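You operate a simulated robot arm through the tools that you are given. There is no shell and no other tool.

You run a simulated robot arm. Do the job below in one go: nothing can be reset, and whatever is moved stays where it is left.

JOB
Pump the cups under the white and orange valve levers up to MAX.
Fine: one valve at a time: open the white one, work the yellow pump lever till its cup stands at MAX, shut it, then do the same for the orange one; leave the third cup and its valve alone; spill nothing.
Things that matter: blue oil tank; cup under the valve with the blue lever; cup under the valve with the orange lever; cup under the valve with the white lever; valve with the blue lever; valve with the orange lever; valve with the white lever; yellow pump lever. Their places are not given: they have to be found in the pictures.

It is judged by the outcome, as a careful person would: the job done as asked, and still so three seconds after it is handed in. It fails if anything else is knocked over, pushed out of place, dropped, spilled or broken.

ROBOT AND FRAMES
A 6-joint arm with a two-finger gripper, fixed in place. Base frame: the origin is at the foot of the arm, x ahead of it, y to its left, z up. Lengths are in cm, angles in degrees, forces in N, time in s.
Its first joint turns from -166.0 to 166.0 degrees. Payload 2.45 kg.
The TCP is the grasp point between the finger pads, 2 cm short of the fingertips. In the tool frame z runs along the fingers and y along their closing line. Largest opening 14 cm; the body of the gripper starts 16.8 cm behind the TCP.
Orientation is that of the tool frame in the base frame, as a unit quaternion [w, x, y, z]. With the fingers straight down and closing along the base's y, the tool's x points along the base's -x, its y along +y and its z along -z.

CONTROLS
- The arm moves only by the tool drive_tool. Its argument "increments" is a list that holds one entry, the list of rows, each a list of 7 numbers: the shift along the tool's x, y, z in cm, then the turn, a rotation vector about the tool's x, y, z in degrees, then the gripper command, from -1 (fully open) to 1 (shut), values between in proportion. In form: [[[tx, ty, tz, rx, ry, rz, hand], ...]]. A call has 1 to 20 rows; each row shifts and turns the commanded pose from where the row before left it, along the tool's axes as they then stand. Rows are played at 5 a second. More than 5 cm and 8.6 degrees between two rows, or a gripper value outside its range, and nothing of the call is played. A pose out of reach is approached as far as the arm can. The call stops where the force on the tool passes 40 N (or 10 N more than at its start, if that is more) or the arm is blocked; 0.2 s more then pass. Each finger travels about 4.5 cm/s and halts on what it meets, pressing with about 26 N; the grip force reading is that of the motor and also rises with nothing between the fingers. The clock runs only during rows and for 0.2 s after the last one: add rows that do not move to give the fingers time. It gives the time, the measured TCP pose, the force on the tool (base axes), the opening and the grip force at its end, in the units of the frame above (readings bear some noise), with the torque about the TCP (base axes, N m) and any sound that the robot's microphone picked up.
- Cameras (640 x 400 px; columns grow to the right, rows downward): "scene" is fixed at [4.94, -50.02, 171.11]; the picture's right is [0.40, -0.92, 0.00], its down [-0.49, -0.21, -0.84] and it looks along [0.77, 0.34, -0.54] (base axes); focal length 325 px, centre (320, 200). "wrist" rides on the gripper at [7.8, 1.1, -20.9] in the tool frame; the picture's right is [-0.14, 0.99, 0.00], its down [-0.92, -0.13, -0.37] and it looks along [-0.36, -0.05, 0.93] (tool axes); focal length 280 px, centre (320, 200).
- grab_frame(camera): a new picture of that camera. It takes no simulated time.
- pixel_to_xyz(camera, pixels): there is no depth. For up to 12 entries [column, row, z] of the newest picture of that camera ("zoom" is the newest enlarged one), the place [x, y] in the base frame at which the ray of that pixel passes the height z, good to about 0.3 cm. It takes no simulated time.
- zoom(camera, box): a new picture of the part [left, top, right, bottom] of that camera's present view, enlarged. It takes no simulated time.
- hand_in(): hands the job in; it is judged then, once.

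Unless the task says otherwise, let go and move clear before handing in.

The tools are called after "Emit:" as name(argument=value, ...) on one line, values as JSON. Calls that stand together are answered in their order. drive_tool: Moves the arm, as the interface text tells. Its arguments: {"type":"object","properties":{"increments":{"type":"array","items":{"type":"array","items":{"type":"array","items":{"type":"number"}}}}},"required":["increments"]} The other tools are called the same way: grab_frame (camera) takes a picture; pixel_to_xyz (camera, pixels) gives the place at which the rays of pixels pass given heights; zoom (camera, box) takes an enlarged picture of a part of a camera's view; hand_in () hands the job in.

At the start:

```text
t: 0.0
position: [56.62, 0.37, 145.89]
tcp_rot: [0.001, 0.001, 1.0, 0.0]
force: [-0.1, 0.3, 0.0]
moment: [0.0, -0.05, -0.01]
grip_width: 13.98
grasp_force: 0.0
```

scene: 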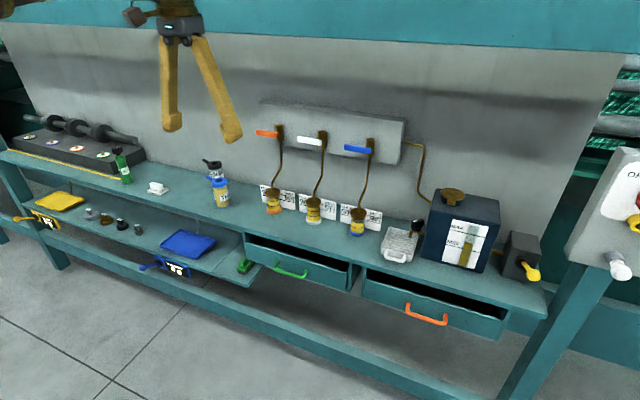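
wrist: 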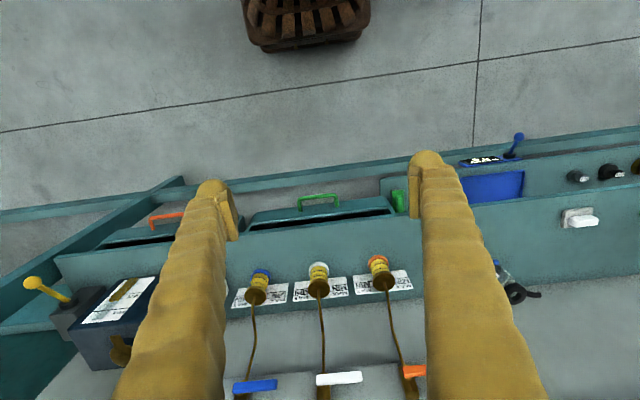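

The scene shows three valves with levers: orange near (268,133), white (310,141), blue (358,149), cups below at about (274,203), (314,210), (357,220), and the tank at (462,230) with a yellow lever at (530,272). I'll zoom in on these parts.

Emit:
zoom(camera="scene", box=[240, 90, 420, 250])

Emit:
zoom(camera="scene", box=[380, 170, 560, 300])

Emit:
zoom(camera="wrist", box=[220, 230, 440, 400])

```text
2.50 times, centred on (330, 170) of scene
```

zoom: 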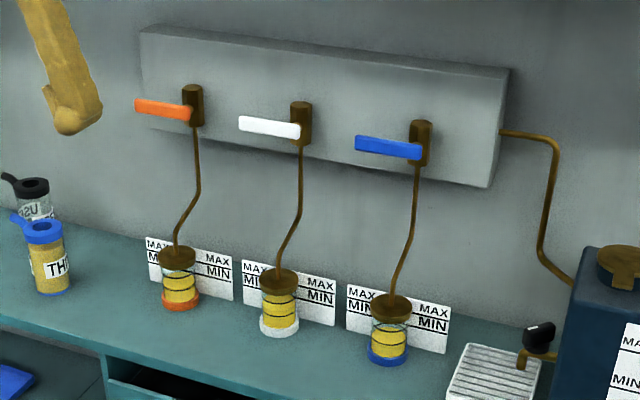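

```text
3.08 times, centred on (470, 235) of scene
```

zoom: 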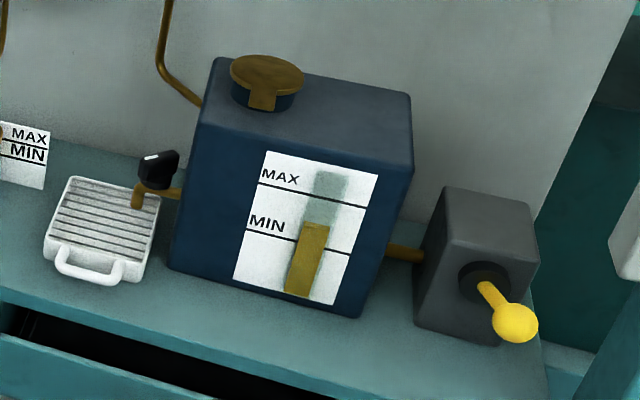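

```text
2.35 times, centred on (330, 315) of wrist
```

zoom: 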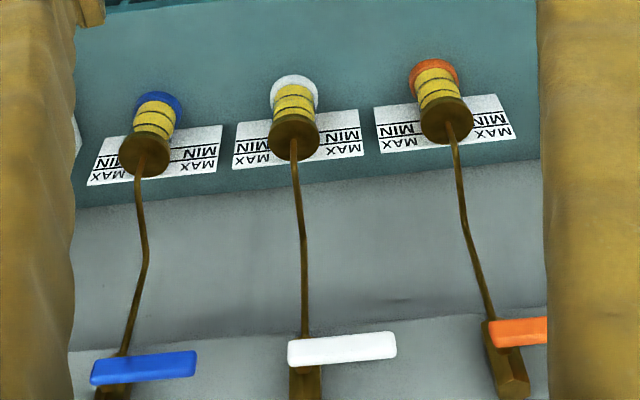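

The first zooms show the white, orange and blue levers horizontal (closed), pointing to +y, and the tank gauge near MIN. I'll zoom closer on the cups and levers.

Emit:
zoom(camera="scene", box=[255, 175, 345, 240])

Emit:
zoom(camera="scene", box=[320, 190, 390, 245])

Emit:
zoom(camera="scene", box=[495, 225, 555, 285])

Emit:
zoom(camera="scene", box=[250, 110, 390, 170])

```text
6.15 times, centred on (300, 208) of scene
```

zoom: 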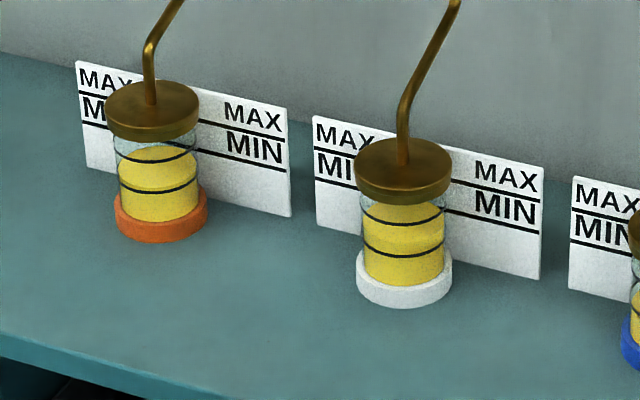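

```text
7.27 times, centred on (355, 218) of scene
```

zoom: 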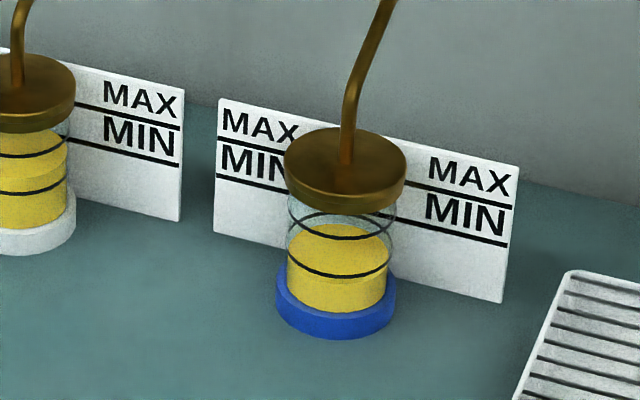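

```text
6.67 times, centred on (525, 255) of scene
```

zoom: 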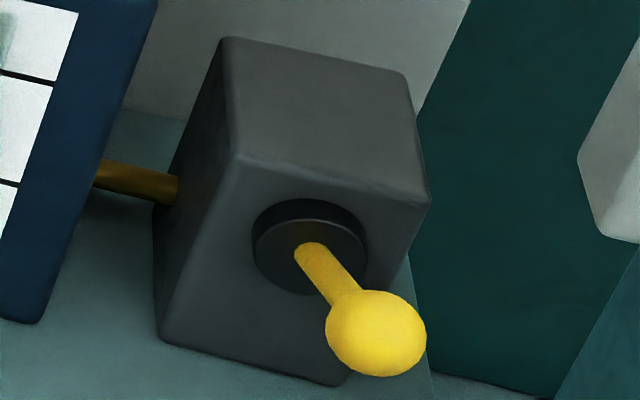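

```text
4.57 times, centred on (320, 140) of scene
```

zoom: 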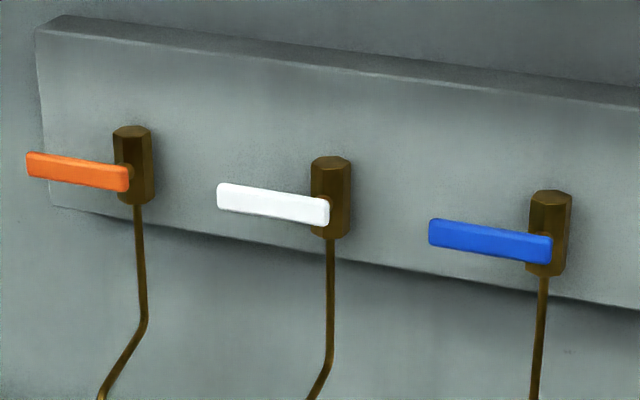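

The cups have two dark rings (MAX above, MIN below); white's oil stands a little over MIN, orange's about at MIN. I'll triangulate the lever ends from this zoom and the pump from the full pictures.

Emit:
pixel_to_xyz(camera="zoom", pixels=[[27, 165, 120], [27, 165, 130], [130, 178, 120], [130, 178, 130], [218, 198, 120], [218, 198, 130], [330, 210, 120], [330, 210, 130], [430, 233, 120], [430, 233, 130], [553, 248, 120], [553, 248, 130]])

Emit:
pixel_to_xyz(camera="scene", pixels=[[533.2, 274.8, 105], [533.2, 274.8, 110], [523.5, 262.2, 105], [523.5, 262.2, 115], [312, 224, 95], [312, 224, 105], [273, 213.5, 95], [273, 213.5, 105]])

Emit:
zoom(camera="wrist", box=[10, 250, 170, 370])

```text
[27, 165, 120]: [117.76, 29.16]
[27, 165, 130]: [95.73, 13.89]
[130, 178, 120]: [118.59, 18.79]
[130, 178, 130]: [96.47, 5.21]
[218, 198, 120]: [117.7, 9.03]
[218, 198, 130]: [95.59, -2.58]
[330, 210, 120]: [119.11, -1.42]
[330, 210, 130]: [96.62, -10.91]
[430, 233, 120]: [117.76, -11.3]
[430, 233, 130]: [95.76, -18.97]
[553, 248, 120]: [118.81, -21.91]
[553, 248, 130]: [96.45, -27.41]
```

```text
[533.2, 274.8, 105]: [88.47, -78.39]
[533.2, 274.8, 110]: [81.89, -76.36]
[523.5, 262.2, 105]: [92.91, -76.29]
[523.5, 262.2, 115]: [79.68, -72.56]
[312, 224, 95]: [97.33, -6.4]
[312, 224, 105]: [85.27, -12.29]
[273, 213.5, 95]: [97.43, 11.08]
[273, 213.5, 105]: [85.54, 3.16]
```

```text
3.33 times, centred on (90, 310) of wrist
```

zoom: 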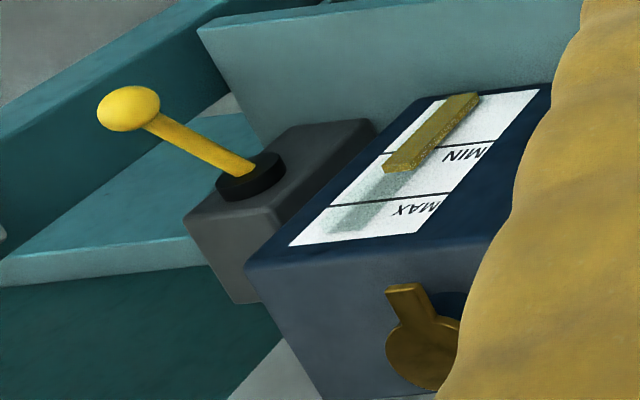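

The wrist zoom shows the pump's hub at (250,170) and its knob at (128,108) on the box's front (-x) face. I'll take the rays for those, then zoom on the valve levers from the wrist.

Emit:
pixel_to_xyz(camera="zoom", pixels=[[128, 108, 105], [128, 108, 115], [250, 172, 105], [250, 172, 115], [183, 215, 105], [183, 215, 115], [300, 125, 95], [300, 125, 105], [375, 120, 95], [375, 120, 105], [240, 302, 105], [240, 302, 115]])

Emit:
zoom(camera="wrist", box=[220, 320, 440, 400])

```text
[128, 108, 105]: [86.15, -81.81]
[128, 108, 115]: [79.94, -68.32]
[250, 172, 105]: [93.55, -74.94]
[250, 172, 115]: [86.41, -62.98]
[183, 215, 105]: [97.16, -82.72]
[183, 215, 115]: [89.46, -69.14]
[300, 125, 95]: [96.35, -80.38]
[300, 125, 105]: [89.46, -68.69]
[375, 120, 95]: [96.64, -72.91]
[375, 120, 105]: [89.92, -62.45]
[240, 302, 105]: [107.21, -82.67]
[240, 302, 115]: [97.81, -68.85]
```

```text
2.91 times, centred on (330, 360) of wrist
```

zoom: 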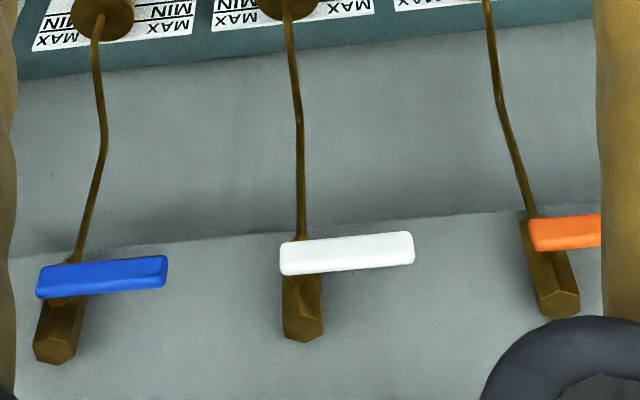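

I now have scene rays for the levers; the wrist zoom shows white from (281,258) to (414,247), blue (37,283)-(167,271), orange from (529,235). I'll get those rays to triangulate.

Emit:
pixel_to_xyz(camera="zoom", pixels=[[414, 247, 120], [414, 247, 130], [281, 258, 120], [281, 258, 130], [37, 282, 120], [37, 282, 130], [167, 271, 120], [167, 271, 130], [529, 235, 120], [529, 235, 130]])

```text
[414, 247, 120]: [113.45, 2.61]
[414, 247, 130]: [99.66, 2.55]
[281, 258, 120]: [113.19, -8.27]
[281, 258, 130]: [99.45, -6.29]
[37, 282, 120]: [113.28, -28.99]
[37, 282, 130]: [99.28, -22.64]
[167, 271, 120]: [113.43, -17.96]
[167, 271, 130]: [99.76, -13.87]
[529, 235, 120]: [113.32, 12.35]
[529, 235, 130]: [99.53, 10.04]
```

Triangulated: pump knob ≈ (84,-77,108), hub ≈ (94,-77,104), white lever from pivot ≈ (105,-6,126) to tip (106,2.6,125.5), orange pivot y≈12, blue y≈-24. I'll pitch the tool 70° forward so the wrist camera looks level at the bench.

Emit:
drive_tool(increments=[[[0, 0, 0, 0, -7, 0, -1], [0, 0, 0, 0, -7, 0, -1], [0, 0, 0, 0, -7, 0, -1], [0, 0, 0, 0, -7, 0, -1], [0, 0, 0, 0, -7, 0, -1], [0, 0, 0, 0, -7, 0, -1], [0, 0, 0, 0, -7, 0, -1], [0, 0, 0, 0, -7, 0, -1], [0, 0, 0, 0, -7, 0, -1], [0, 0, 0, 0, -7, 0, -1], [0, 0, 0, 0, 0, 0, -1]]])

Emit:
grab_frame(camera="wrist")

Emit:
grab_frame(camera="scene")

```text
t: 2.4
position: [56.62, 0.38, 146.04]
tcp_rot: [0.575, 0.0, 0.818, -0.001]
force: [0.1, -0.3, -0.1]
moment: [-0.01, 0.03, -0.01]
grip_width: 13.99
grasp_force: 0.0
```

```text
taken
```

wrist: 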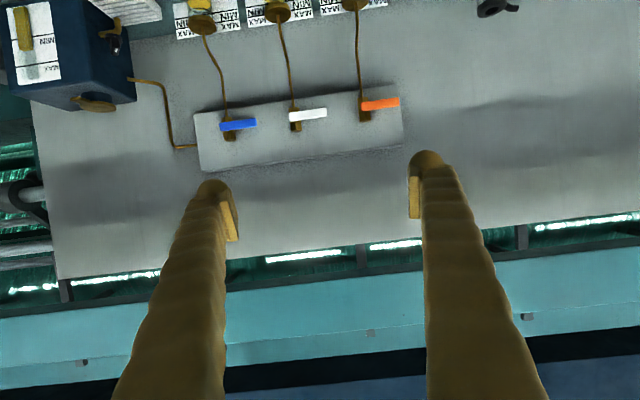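

```text
taken
```

scene: 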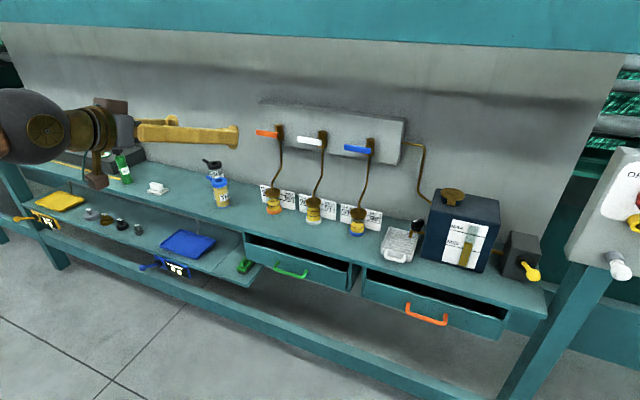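

The arm pitched fine; the levers are seen at (237,125) blue, (307,114) white and (380,104) orange in the upside-down wrist view. I'll lower the tool to cup height, keeping well before the bench, to look level at the cups.

Emit:
drive_tool(increments=[[[3.217, -0.7, 1.65, 0, 0, 0, -1], [3.217, -0.7, 1.65, 0, 0, 0, -1], [3.217, -0.7, 1.65, 0, 0, 0, -1], [3.217, -0.7, 1.65, 0, 0, 0, -1], [3.217, -0.7, 1.65, 0, 0, 0, -1], [3.217, -0.7, 1.65, 0, 0, 0, -1], [3.217, -0.7, 1.65, 0, 0, 0, -1], [3.217, -0.7, 1.65, 0, 0, 0, -1], [3.217, -0.7, 1.65, 0, 0, 0, -1], [3.217, -0.7, 1.65, 0, 0, 0, -1], [3.217, -0.7, 1.65, 0, 0, 0, -1], [3.217, -0.7, 1.65, 0, 0, 0, -1], [0, 0, 0, 0, 0, 0, -1]]])

Emit:
grab_frame(camera="wrist")

Emit:
zoom(camera="wrist", box=[230, 130, 410, 250])

```text
t: 5.2
position: [69.34, -9.68, 110.19]
tcp_rot: [0.573, 0.0, 0.819, -0.001]
force: [-0.2, 0.0, -0.8]
moment: [-0.01, 0.0, 0.0]
grip_width: 14.0
grasp_force: 0.1
out of reach, approached as far as the arm can: row 8, 9, 10, 11, 12
```

```text
taken
```

wrist: 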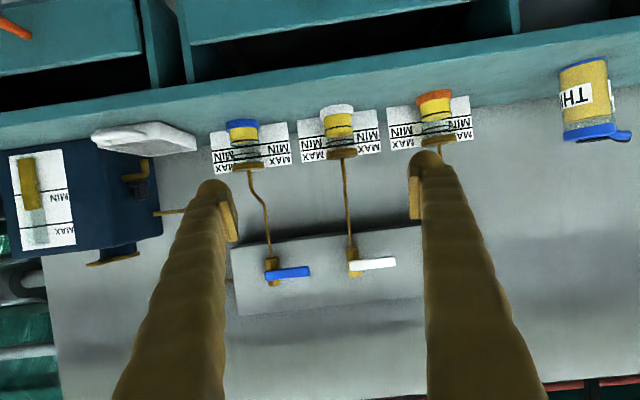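

```text
3.33 times, centred on (320, 190) of wrist
```

zoom: 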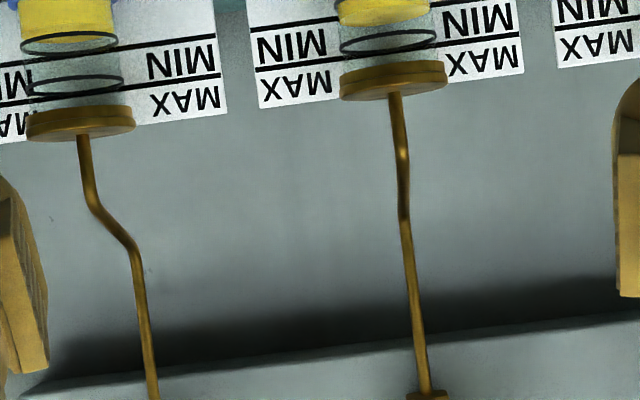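

The low pose was partly out of reach (stopped at z=110), but the cups are clearly visible at (242,135), (338,130), (435,110). I'll zoom on the cups here.

Emit:
zoom(camera="wrist", box=[300, 90, 390, 170])

Emit:
zoom(camera="wrist", box=[200, 80, 480, 190])

Emit:
zoom(camera="wrist", box=[240, 220, 420, 310])

Emit:
grab_frame(camera="scene")

```text
5.00 times, centred on (345, 130) of wrist
```

zoom: 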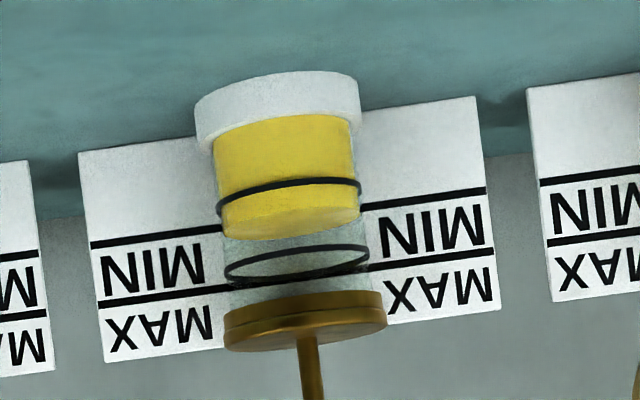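

```text
2.29 times, centred on (340, 135) of wrist
```

zoom: 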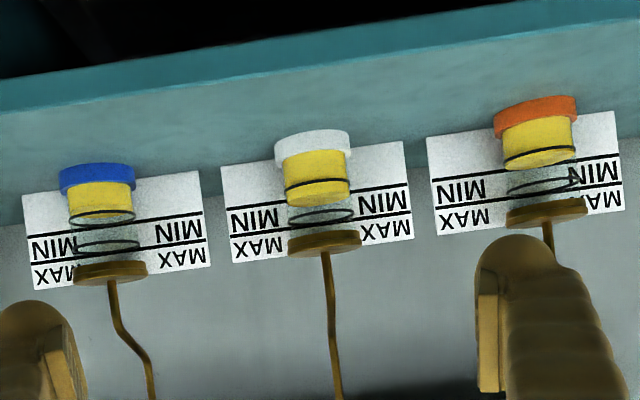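

```text
3.56 times, centred on (330, 265) of wrist
```

zoom: 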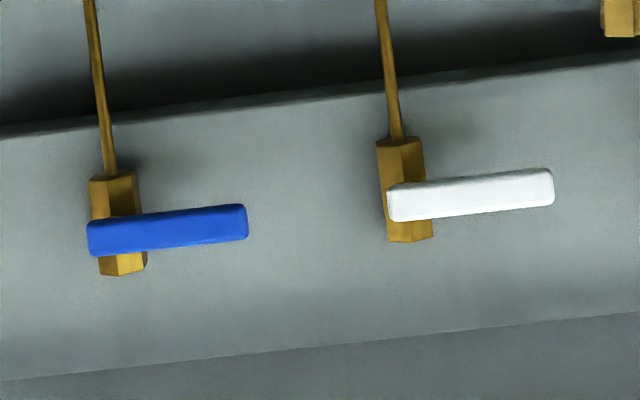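

```text
taken
```

scene: 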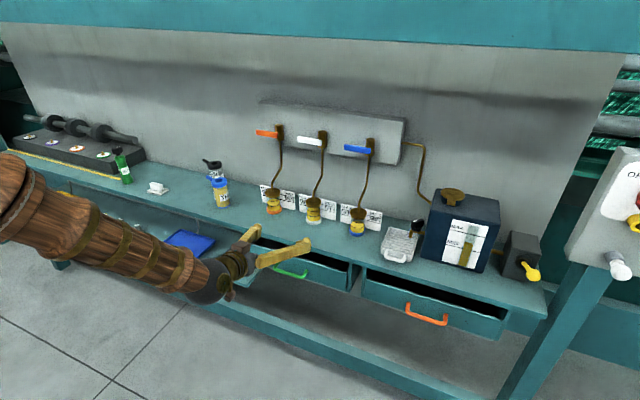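

White stands about 45% from MIN to MAX, orange about 15%, blue at MIN. Next I'll back off upward 10 cm to check how the commanded pose follows after the out-of-reach rows.

Emit:
drive_tool(increments=[[[-3.13, 0, -1.14, 0, 0, 0, -1], [-3.13, 0, -1.14, 0, 0, 0, -1], [-3.13, 0, -1.14, 0, 0, 0, -1], [0, 0, 0, 0, 0, 0, -1]]])

```text
t: 6.2
position: [69.26, -9.6, 119.98]
tcp_rot: [0.574, 0.0, 0.819, 0.0]
force: [-0.3, 0.2, 0.0]
moment: [-0.02, 0.0, -0.02]
grip_width: 14.01
grasp_force: 0.1
```

The command restarts from the reached pose, good. I'll take a close level look at the white lever for an accurate location.

Emit:
grab_frame(camera="wrist")

Emit:
zoom(camera="wrist", box=[250, 130, 410, 230])

```text
taken
```

wrist: 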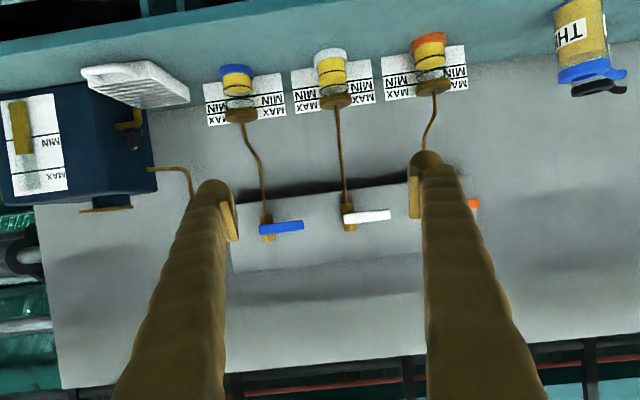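

```text
4.00 times, centred on (330, 180) of wrist
```

zoom: 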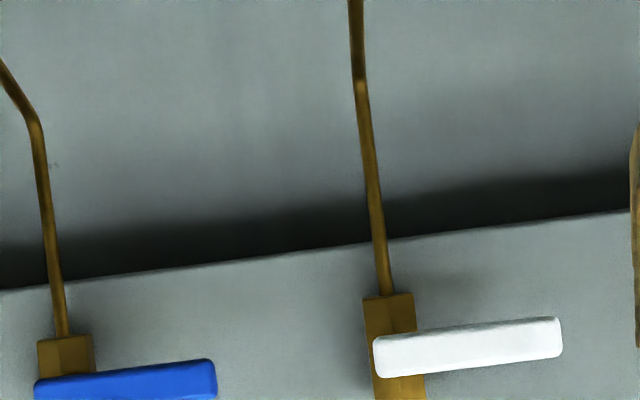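

The level zoom shows the white lever from (374,357) to (560,337) and the body at (395,345). I'll get these rays.

Emit:
pixel_to_xyz(camera="zoom", pixels=[[560, 337, 123], [560, 337, 126], [374, 357, 123], [374, 357, 126], [465, 330, 123], [465, 330, 126], [465, 369, 124], [465, 369, 127], [395, 296, 122], [395, 296, 124], [380, 270, 121], [380, 270, 122]])

```text
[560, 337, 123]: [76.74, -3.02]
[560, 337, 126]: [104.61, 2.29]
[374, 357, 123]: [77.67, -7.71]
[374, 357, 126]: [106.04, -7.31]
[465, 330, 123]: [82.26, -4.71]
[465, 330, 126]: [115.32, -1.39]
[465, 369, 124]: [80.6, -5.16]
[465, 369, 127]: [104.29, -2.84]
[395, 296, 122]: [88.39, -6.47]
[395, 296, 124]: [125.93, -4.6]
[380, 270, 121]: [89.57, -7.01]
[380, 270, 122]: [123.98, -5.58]
```

Refined: white lever front face at x≈105.1, z 125.0–127.1, y from -7.3 to 2.4, with the pivot about y=-5.7. I'll level the tool, shut the fingers and move to a point just above and short of the white lever's outer end.

Emit:
drive_tool(increments=[[[0, 0, 0, 0, -6.67, 0, 1], [0, 0, 0, 0, -6.67, 0, 1], [0, 0, 0, 0, -6.66, 0, 1], [-1.375, 1.2, 3.2, 0, 0, 0, 1], [-1.375, 1.2, 3.2, 0, 0, 0, 1], [-1.375, 1.2, 3.2, 0, 0, 0, 1], [-1.375, 1.2, 3.2, 0, 0, 0, 1], [-1.375, 1.2, 3.2, 0, 0, 0, 1], [-1.375, 1.2, 3.2, 0, 0, 0, 1], [-1.375, 1.2, 3.2, 0, 0, 0, 1], [-1.375, 1.2, 3.2, 0, 0, 0, 1], [0, 0, 0, 0, 0, 0, 1]]])

Emit:
grab_frame(camera="wrist")

Emit:
grab_frame(camera="scene")

```text
t: 8.8
position: [95.31, -8.52, 134.15]
tcp_rot: [0.705, -0.007, 0.709, 0.007]
force: [-0.9, 0.0, 1.0]
moment: [-0.02, -0.02, 0.01]
grip_width: 0.0
grasp_force: 26.2
out of reach, approached as far as the arm can: row 3, 5, 6, 7, 8, 9, 10, 11
```

```text
taken
```

wrist: 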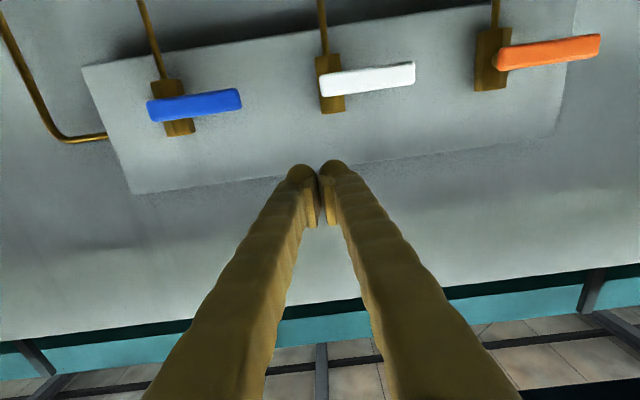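

```text
taken
```

scene: 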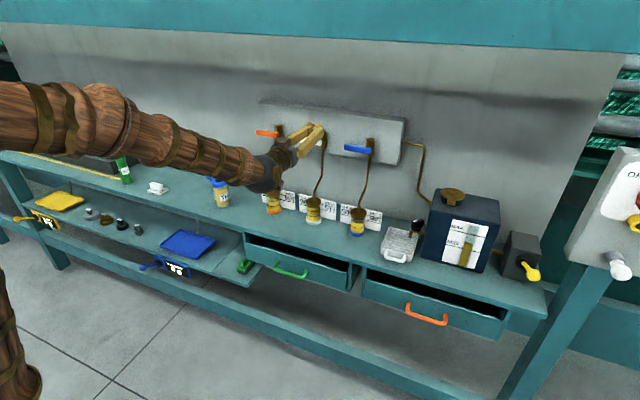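

The pose came out at (95.3,-8.5,134.2) with many rows out of reach, so the level tool sits near a wrist singularity with the forearm. I'll tilt the tool back down 25° and try the sideways move from there.

Emit:
drive_tool(increments=[[[0, 0, 0, 0, 6.25, 0, 1], [0, 0, 0, 0, 6.25, 0, 1], [0, 0, 0, 0, 6.25, 0, 1], [0, 0, 0, 0, 6.25, 0, 1], [0, 3, 0, 0, 0, 0, 1], [0, 3, 0, 0, 0, 0, 1], [0, 3, 0, 0, 0, 0, 1], [0, 0, 0, 0, 0, 0, 1]]])

Emit:
grab_frame(camera="wrist")

Emit:
grab_frame(camera="scene")

```text
t: 10.6
position: [95.21, 1.0, 134.32]
tcp_rot: [0.563, -0.005, 0.827, 0.007]
force: [0.2, -0.3, -0.3]
moment: [-0.01, 0.02, -0.01]
grip_width: 0.0
grasp_force: 25.9
out of reach, approached as far as the arm can: row 4
```

```text
taken
```

wrist: 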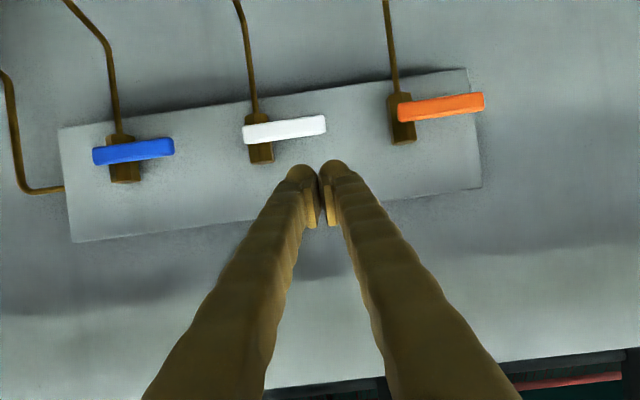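

```text
taken
```

scene: 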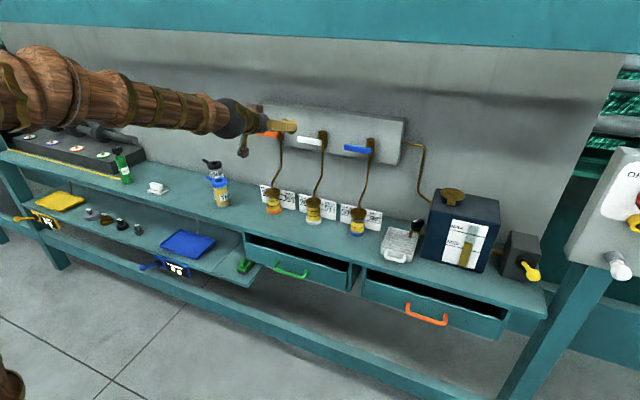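

The sideways move now worked, to (95.2,1.0,134.3), pitch about 68°. I'll check how far the panel face lies behind the levers before moving in, using its lower +y corner at scene (261,141) and wrist (467,69).

Emit:
pixel_to_xyz(camera="scene", pixels=[[260.9, 141.1, 115], [260.9, 141.1, 125]])

Emit:
pixel_to_xyz(camera="wrist", pixels=[[467, 69, 115], [467, 69, 125], [481, 187, 130], [481, 187, 133], [254, 112, 115], [254, 112, 125], [324, 125, 125], [324, 125, 130], [484, 101, 125], [484, 101, 130], [243, 135, 125], [243, 135, 130]])

Emit:
zoom(camera="wrist", box=[220, 70, 380, 180])

```text
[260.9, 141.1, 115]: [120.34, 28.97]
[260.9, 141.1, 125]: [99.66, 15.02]
```

```text
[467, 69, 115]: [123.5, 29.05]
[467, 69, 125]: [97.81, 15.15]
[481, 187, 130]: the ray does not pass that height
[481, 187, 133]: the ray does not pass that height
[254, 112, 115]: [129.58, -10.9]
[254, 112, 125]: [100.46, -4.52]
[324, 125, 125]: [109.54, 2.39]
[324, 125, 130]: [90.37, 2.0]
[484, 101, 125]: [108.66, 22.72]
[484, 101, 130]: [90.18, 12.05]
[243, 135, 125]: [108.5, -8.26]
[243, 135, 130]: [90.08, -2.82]
```

```text
3.64 times, centred on (300, 125) of wrist
```

zoom: 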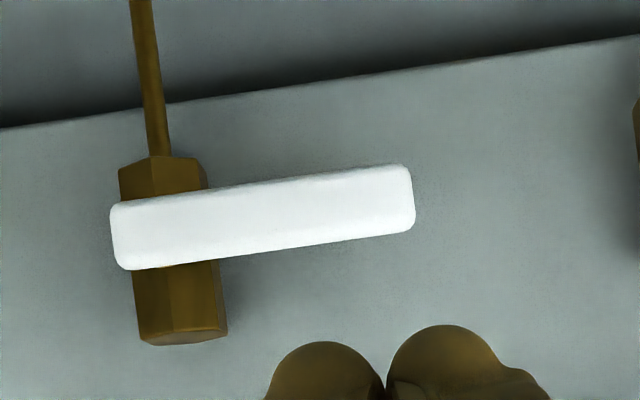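

Panel face comes out at x≈110.3, about 4 cm behind the lever's back, so the fingertip has room. I'll tilt down a further 10° to stay off the singularity and move to just above the white lever's outer half.

Emit:
drive_tool(increments=[[[0, 0, 0, 0, 5, 0, 1], [0, 0, 0, 0, 5, 0, 1], [0, 0, 0, 0, 0, 0, 1]]])

```text
t: 11.4
position: [96.0, 3.61, 136.12]
tcp_rot: [0.566, -0.028, 0.823, 0.04]
force: [0.1, 0.2, -0.1]
moment: [0.01, 0.0, -0.01]
grip_width: 0.0
grasp_force: 26.4
out of reach, approached as far as the arm can: row 1, 2
```

The pitch-down was refused: the tool (21° down) is now in line with the forearm, a wrist singularity. I'll back away along -x at constant orientation, which should bend the wrist out of line, and then keep the tool's heading in the arm's own plane.

Emit:
drive_tool(increments=[[[1.19, 0.14, -3.11, 0, 0, 0, 1], [1.19, 0.14, -3.11, 0, 0, 0, 1], [1.19, 0.14, -3.11, 0, 0, 0, 1], [1.19, 0.14, -3.11, 0, 0, 0, 1], [1.19, 0.14, -3.11, 0, 0, 0, 1], [1.19, 0.14, -3.11, 0, 0, 0, 1], [0, 0, 0, 0, 0, 0, 1]]])

Emit:
grab_frame(camera="scene")

```text
t: 13.0
position: [75.53, 1.76, 137.63]
tcp_rot: [0.488, -0.007, 0.873, 0.008]
force: [-0.4, -0.3, 0.6]
moment: [-0.01, 0.02, 0.03]
grip_width: 0.02
grasp_force: 25.9
out of reach, approached as far as the arm can: row 1
```

```text
taken
```

scene: 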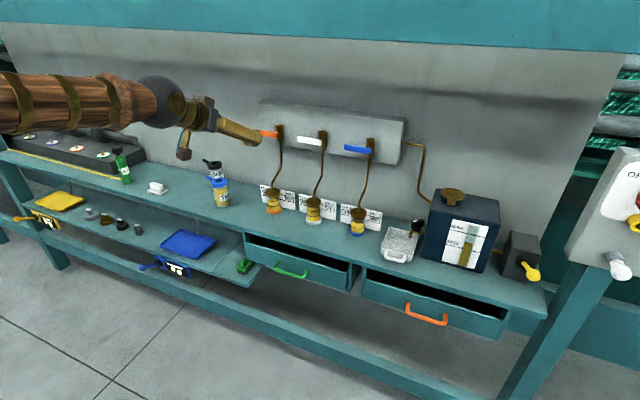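

The wrist came back into plane: pitch 58°, yaw 1.4°, matching the arm's azimuth. I'll now level the tool in-plane here, so the wrist bends clearly to the other side before going forward.

Emit:
drive_tool(increments=[[[0, 0, 0, 0, -6.3, 0, 1], [0, 0, 0, 0, -6.3, 0, 1], [0, 0, 0, 0, -6.3, 0, 1], [0, 0, 0, 0, -6.3, 0, 1], [0, 0, 0, 0, -6.3, 0, 1], [0, 0, 0, 0, 0, 0, 1]]])

```text
t: 14.4
position: [75.65, 1.51, 137.82]
tcp_rot: [0.708, -0.004, 0.706, 0.008]
force: [0.2, 0.2, 0.8]
moment: [0.0, -0.05, -0.01]
grip_width: 0.02
grasp_force: 26.2
```

Level with no refusals. I'll move forward to x≈98, z≈131.5, y≈0.8, just above the white lever's height.

Emit:
drive_tool(increments=[[[1.05, -0.18, 3.72, 0, 0, 0, 1], [1.05, -0.18, 3.72, 0, 0, 0, 1], [1.05, -0.18, 3.72, 0, 0, 0, 1], [1.05, -0.18, 3.72, 0, 0, 0, 1], [1.05, -0.18, 3.72, 0, 0, 0, 1], [1.05, -0.18, 3.72, 0, 0, 0, 1], [0, 0, 0, 0, 0, 0, 1]]])

Emit:
grab_frame(camera="wrist")

Emit:
grab_frame(camera="scene")

```text
t: 16.0
position: [98.01, 1.02, 131.76]
tcp_rot: [0.708, -0.004, 0.707, 0.008]
force: [0.7, -0.3, 0.3]
moment: [0.01, 0.01, -0.03]
grip_width: 0.0
grasp_force: 25.8
```

```text
taken
```

wrist: 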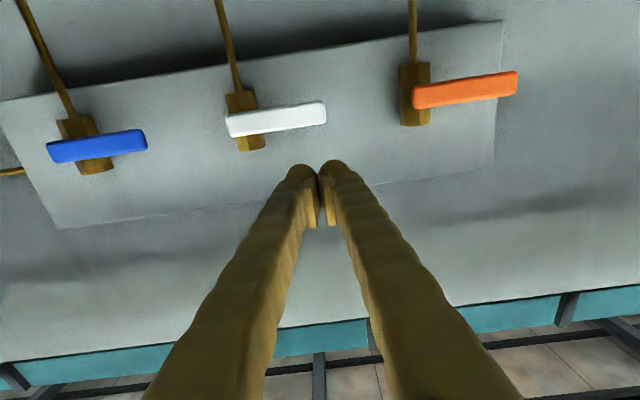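

```text
taken
```

scene: 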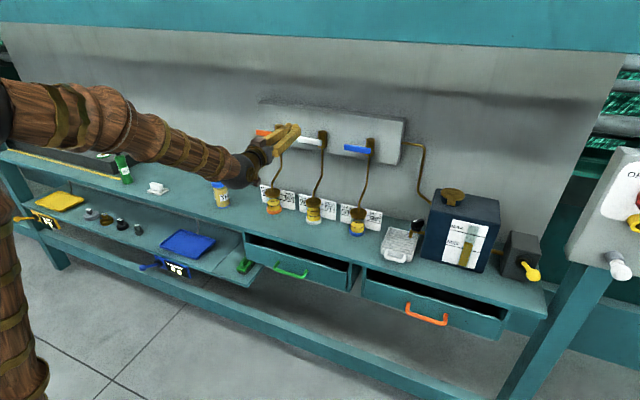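

All good: TCP (98.0,1.0,131.8), white lever at (227,125)-(326,112) in the wrist view with the fingertips just over it. I'll go forward 6.7 cm and then down to near contact on its top, watching the force.

Emit:
drive_tool(increments=[[[0, -0.2, 3.35, 0, 0, 0, 1], [0, -0.3, 3.35, 0, 0, 0, 1], [1.2, 0, 0, 0, 0, 0, 1], [1.0, 0, 0, 0, 0, 0, 1], [0, 0, 0, 0, 0, 0, 1]]])

Emit:
grab_frame(camera="wrist")

Emit:
zoom(camera="scene", box=[240, 110, 340, 170])

```text
t: 17.2
position: [104.76, 0.54, 129.31]
tcp_rot: [0.708, -0.004, 0.707, 0.009]
force: [0.7, -0.1, 0.0]
moment: [-0.02, -0.03, -0.01]
grip_width: 0.01
grasp_force: 25.7
```

```text
taken
```

wrist: 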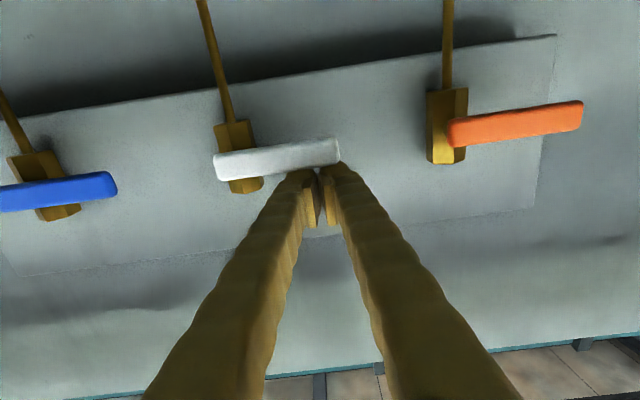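

```text
6.40 times, centred on (290, 140) of scene
```

zoom: 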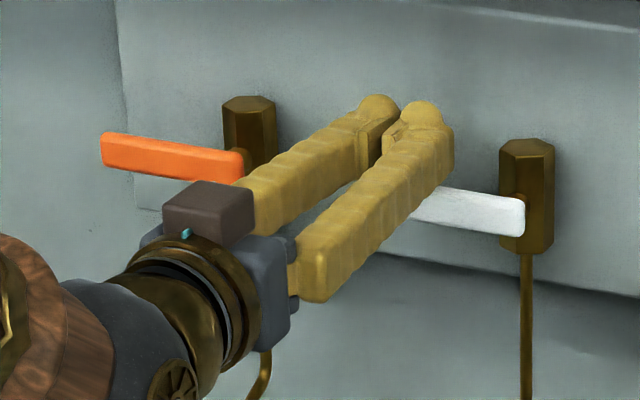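

The finger tips sit right above the outer part of the white lever with no force yet. I'll press it down gently through about 15° and read the force.

Emit:
drive_tool(increments=[[[0.4, 0, 0, 0, 0, 0, 1], [0.4, 0, 0, 0, 0, 0, 1], [0.5, 0.1, 0, 0, 0, 0, 1], [0.5, 0.15, 0, 0, 0, 0, 1], [0, 0, 0, 0, 0, 0, 1]]])

Emit:
zoom(camera="scene", box=[240, 110, 340, 170])

Emit:
grab_frame(camera="wrist")

```text
t: 18.4
position: [104.84, 0.8, 127.31]
tcp_rot: [0.707, -0.004, 0.707, 0.009]
force: [-0.2, 0.9, 0.5]
moment: [0.02, 0.02, -0.01]
grip_width: 0.0
grasp_force: 26.3
```

```text
6.40 times, centred on (290, 140) of scene
```

zoom: 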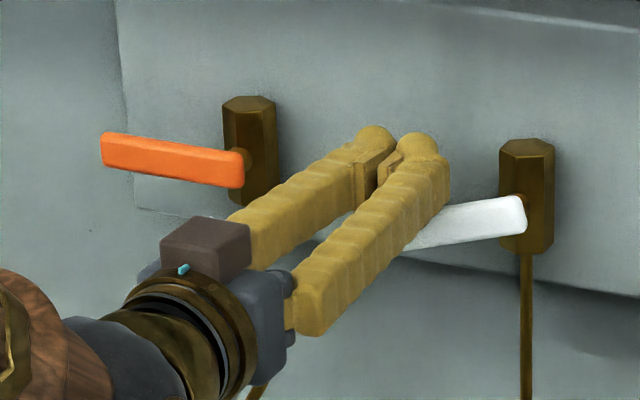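

```text
taken
```

wrist: 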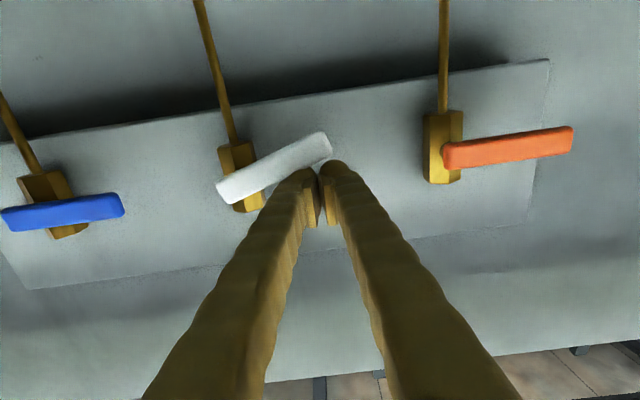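

The white lever turned down about 20° with almost no force, so down is the opening way. I'll sweep on along the arc to nearly vertical.

Emit:
drive_tool(increments=[[[0.7, 0.08, 0, 0, 0, 0, 1], [0.7, 0.08, 0, 0, 0, 0, 1], [0.83, -0.15, 0, 0, 0, 0, 1], [0.83, -0.15, 0, 0, 0, 0, 1], [0.8, -0.42, 0, 0, 0, 0, 1], [0.8, -0.42, 0, 0, 0, 0, 1], [0.68, -0.67, 0, 0, 0, 0, 1], [0.68, -0.67, 0, 0, 0, 0, 1], [0.45, -0.8, 0, 0, 0, 0, 1], [0.45, -0.8, 0, 0, 0, 0, 1], [0, 0, 0, 0, 0, 0, 1]]])

Emit:
zoom(camera="scene", box=[240, 110, 340, 170])

Emit:
grab_frame(camera="wrist")

```text
t: 20.6
position: [104.8, -2.36, 120.97]
tcp_rot: [0.709, -0.008, 0.705, 0.01]
force: [-3.4, 9.5, -1.3]
moment: [-0.1, -0.08, -0.06]
grip_width: 0.0
grasp_force: 25.8
stopped in row 11: the force on the tool passed its limit at 51 N (the readings are from after the stop); the commanded pose is now the measured one
```

```text
6.40 times, centred on (290, 140) of scene
```

zoom: 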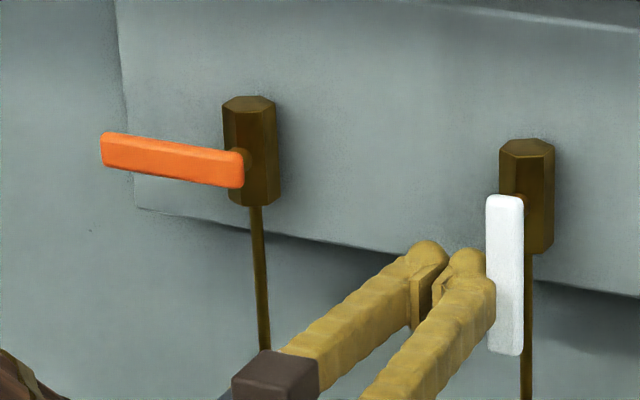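

```text
taken
```

wrist: 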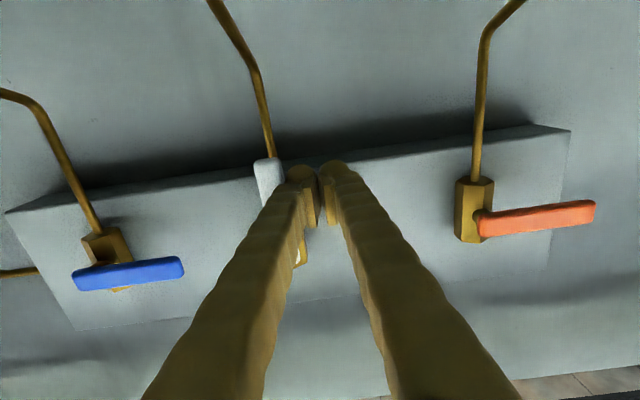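

The white lever is now straight down against its stop (51 N at the end), so the valve is open. I'll back off sideways, withdraw, pitch down 15°, and look at the cup.

Emit:
drive_tool(increments=[[[0, 1.0, 0, 0, 0, 0, 1], [0, 1.0, 0, 0, 0, 0, 1], [0, 0, -4, 0, 0, 0, 1], [0, 0, -4, 0, 0, 0, 1], [0, 0, -4, 0, 0, 0, 1], [0, 0, -4, 0, 0, 0, 1], [0, 0, -4, 0, 0, 0, 1], [0, 0, 0, 0, 7.5, 0, 1], [0, 0, 0, 0, 7.5, 0, 1], [0, 0, 0, 0, 0, 0, 1]]])

Emit:
grab_frame(camera="wrist")

Emit:
zoom(camera="scene", box=[240, 110, 400, 240])

```text
t: 22.8
position: [84.8, -0.89, 120.84]
tcp_rot: [0.611, -0.009, 0.792, 0.009]
force: [0.2, -0.2, -0.6]
moment: [-0.03, -0.01, -0.02]
grip_width: 0.01
grasp_force: 25.9
```

```text
taken
```

wrist: 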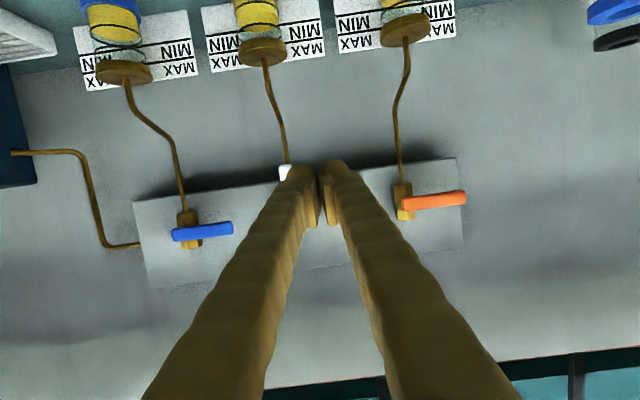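

```text
3.08 times, centred on (320, 175) of scene
```

zoom: 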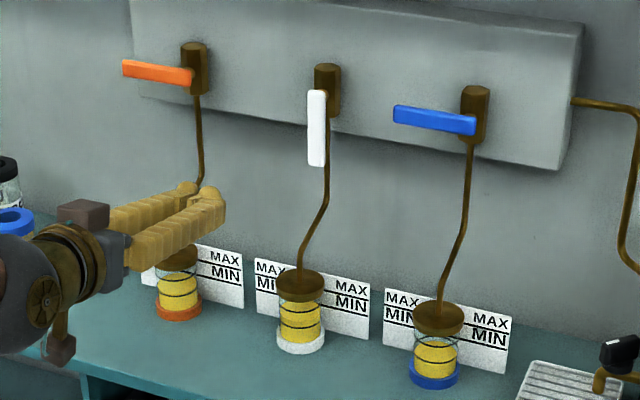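

White is open and the cup unchanged so far. I'll swing the tool round the base to about -42° azimuth at radius 85, keeping it in the arm's plane, to face the pump.

Emit:
drive_tool(increments=[[[0.034, -4.72, -0.128, 3.19, 0, 0.855, 1], [0.034, -4.72, -0.128, 3.19, 0, 0.855, 1], [0.034, -4.72, -0.128, 3.19, 0, 0.855, 1], [0.034, -4.72, -0.128, 3.19, 0, 0.855, 1], [0.034, -4.72, -0.128, 3.19, 0, 0.855, 1], [0.034, -4.72, -0.128, 3.19, 0, 0.855, 1], [0.034, -4.72, -0.128, 3.19, 0, 0.855, 1], [0.034, -4.72, -0.128, 3.19, 0, 0.855, 1], [0.034, -4.72, -0.128, 3.19, 0, 0.855, 1], [0.034, -4.72, -0.128, 3.19, 0, 0.855, 1], [0.034, -4.72, -0.128, 3.19, 0, 0.855, 1], [0.034, -4.72, -0.128, 3.19, 0, 0.855, 1], [0.034, -4.72, -0.128, 3.19, 0, 0.855, 1], [0, 0, 0, 0, 0, 0, 1]]])

Emit:
grab_frame(camera="wrist")

Emit:
grab_frame(camera="scene")

```text
t: 25.8
position: [64.17, -57.38, 120.72]
tcp_rot: [0.571, 0.283, 0.741, -0.214]
force: [0.3, 0.5, -0.5]
moment: [-0.04, -0.03, 0.03]
grip_width: 0.01
grasp_force: 26.5
```

```text
taken
```

wrist: 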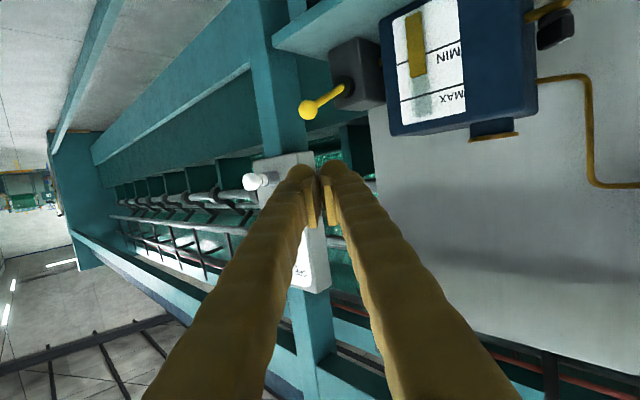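

```text
taken
```

scene: 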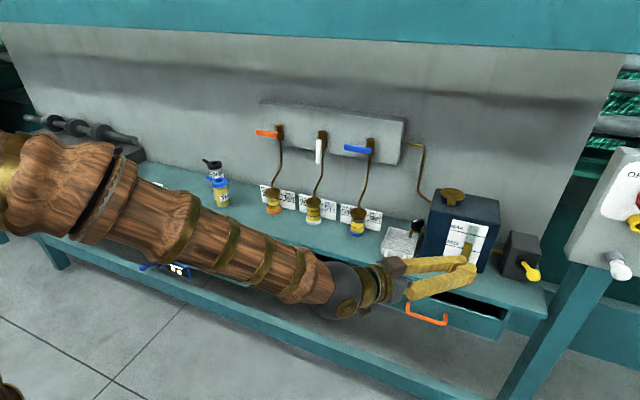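

I'm at (64.2,-57.4,120.7) heading -41.5°; the pump knob shows at wrist (307,110) and a control box on a post at (290,190) behind it. I'll look closer at both before approaching.

Emit:
zoom(camera="wrist", box=[240, 20, 420, 200])

Emit:
zoom(camera="scene", box=[480, 130, 640, 330])

Emit:
pixel_to_xyz(camera="wrist", pixels=[[307, 110, 105], [307, 110, 110], [343, 88, 100], [343, 88, 105], [262, 180, 119], [262, 180, 120]])

```text
2.22 times, centred on (330, 110) of wrist
```

zoom: 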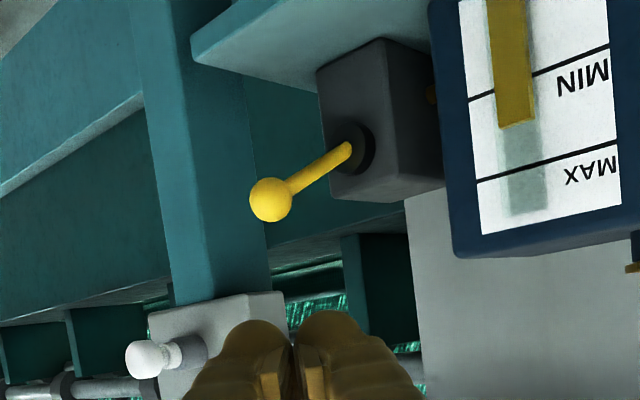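

```text
2.00 times, centred on (560, 230) of scene
```

zoom: 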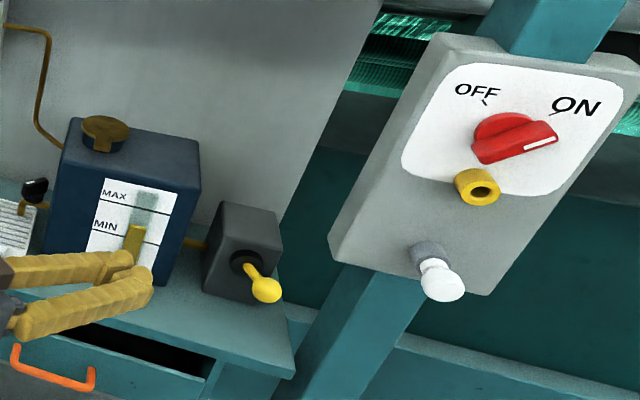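

```text
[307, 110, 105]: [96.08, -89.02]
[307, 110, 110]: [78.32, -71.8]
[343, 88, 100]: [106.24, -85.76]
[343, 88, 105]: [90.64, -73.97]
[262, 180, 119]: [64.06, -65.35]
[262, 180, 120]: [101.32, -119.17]
```

Refined: knob (84.0,-77.0,108.5), hub (94.5,-76.7,103.8); the control box's nearest lower corner is about (88.7,-82,115), so I must stay low and short of it. I'll move the shut fingers to just above the knob.

Emit:
drive_tool(increments=[[[-0.118, -0.19, 3.44, 0, 0, 0, 1], [-0.118, -0.19, 3.44, 0, 0, 0, 1], [-0.118, -0.19, 3.44, 0, 0, 0, 1], [-0.118, -0.19, 3.44, 0, 0, 0, 1], [-0.118, -0.19, 3.44, 0, 0, 0, 1], [-0.118, -0.19, 3.44, 0, 0, 0, 1], [-0.118, -0.19, 3.44, 0, 0, 0, 1], [0, 0, 0, 0, 0, 0, 1]]])

Emit:
grab_frame(camera="wrist")

Emit:
zoom(camera="scene", box=[460, 180, 620, 300])

```text
t: 27.6
position: [80.79, -73.81, 115.4]
tcp_rot: [0.571, 0.283, 0.741, -0.214]
force: [-0.3, -0.4, -0.1]
moment: [0.0, 0.01, 0.02]
grip_width: 0.02
grasp_force: 26.0
```

```text
taken
```

wrist: 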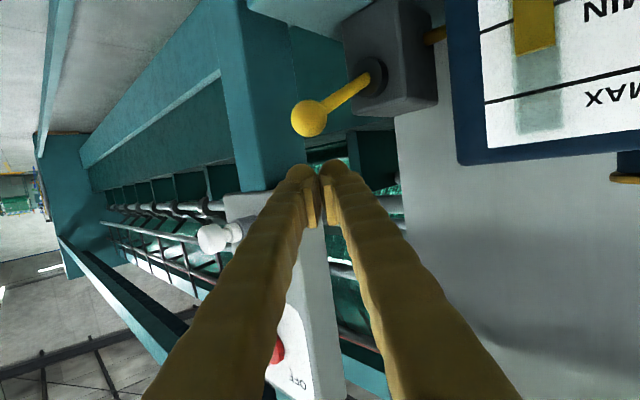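

```text
3.33 times, centred on (540, 240) of scene
```

zoom: 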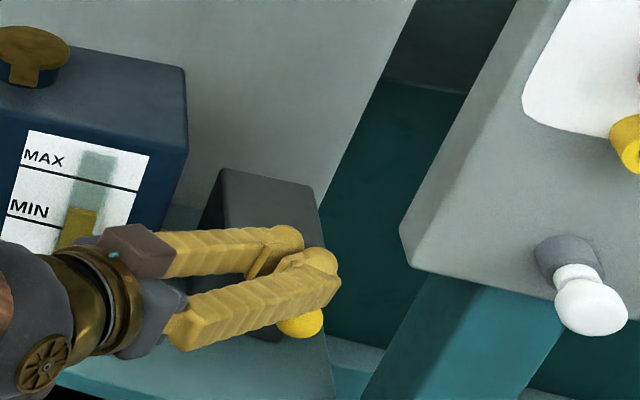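

The knob is clear at wrist (308,118), with the control box well to the side. I'll go forward the last step and press down slowly about 4 cm to feel the pump lever.

Emit:
drive_tool(increments=[[[-0.118, -0.19, 3.44, 0, 0, 0, 1], [0.967, 0, 0.258, 0, 0, 0, 1], [0.967, 0, 0.258, 0, 0, 0, 1], [0.58, 0, 0.155, 0, 0, 0, 1], [0.58, 0, 0.155, 0, 0, 0, 1], [0.58, 0, 0.155, 0, 0, 0, 1], [0, 0, 0, 0, 0, 0, 1]]])

Emit:
zoom(camera="scene", box=[460, 180, 620, 300])

Emit:
zoom(camera="wrist", box=[240, 60, 400, 220])

Emit:
zoom(camera="scene", box=[255, 175, 345, 240])

```text
t: 29.2
position: [83.26, -76.0, 110.42]
tcp_rot: [0.571, 0.282, 0.741, -0.214]
force: [0.5, 0.0, 0.6]
moment: [-0.01, -0.01, -0.03]
grip_width: 0.0
grasp_force: 26.2
```

```text
3.33 times, centred on (540, 240) of scene
```

zoom: 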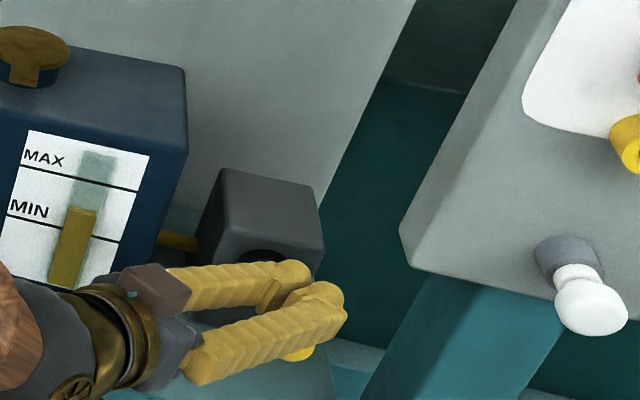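

```text
2.50 times, centred on (320, 140) of wrist
```

zoom: 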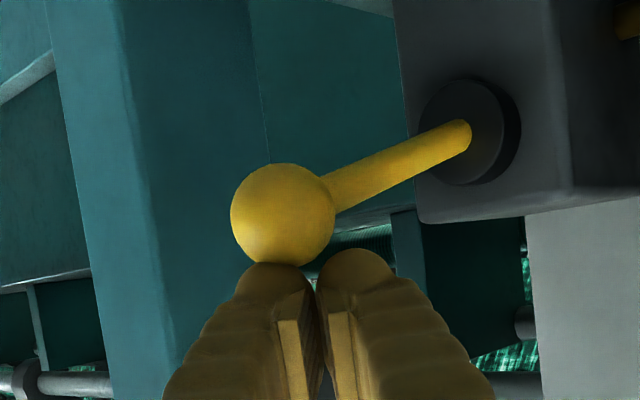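

```text
6.15 times, centred on (300, 208) of scene
```

zoom: 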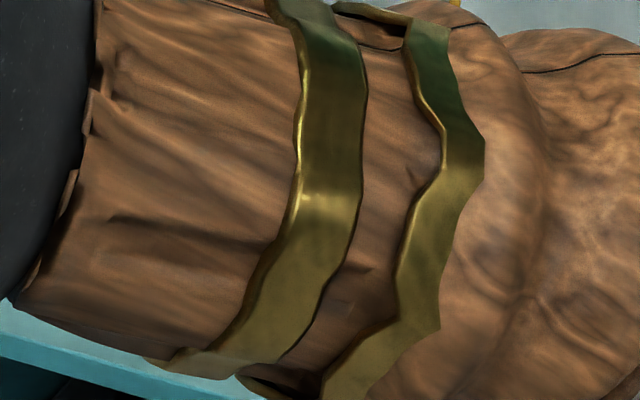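

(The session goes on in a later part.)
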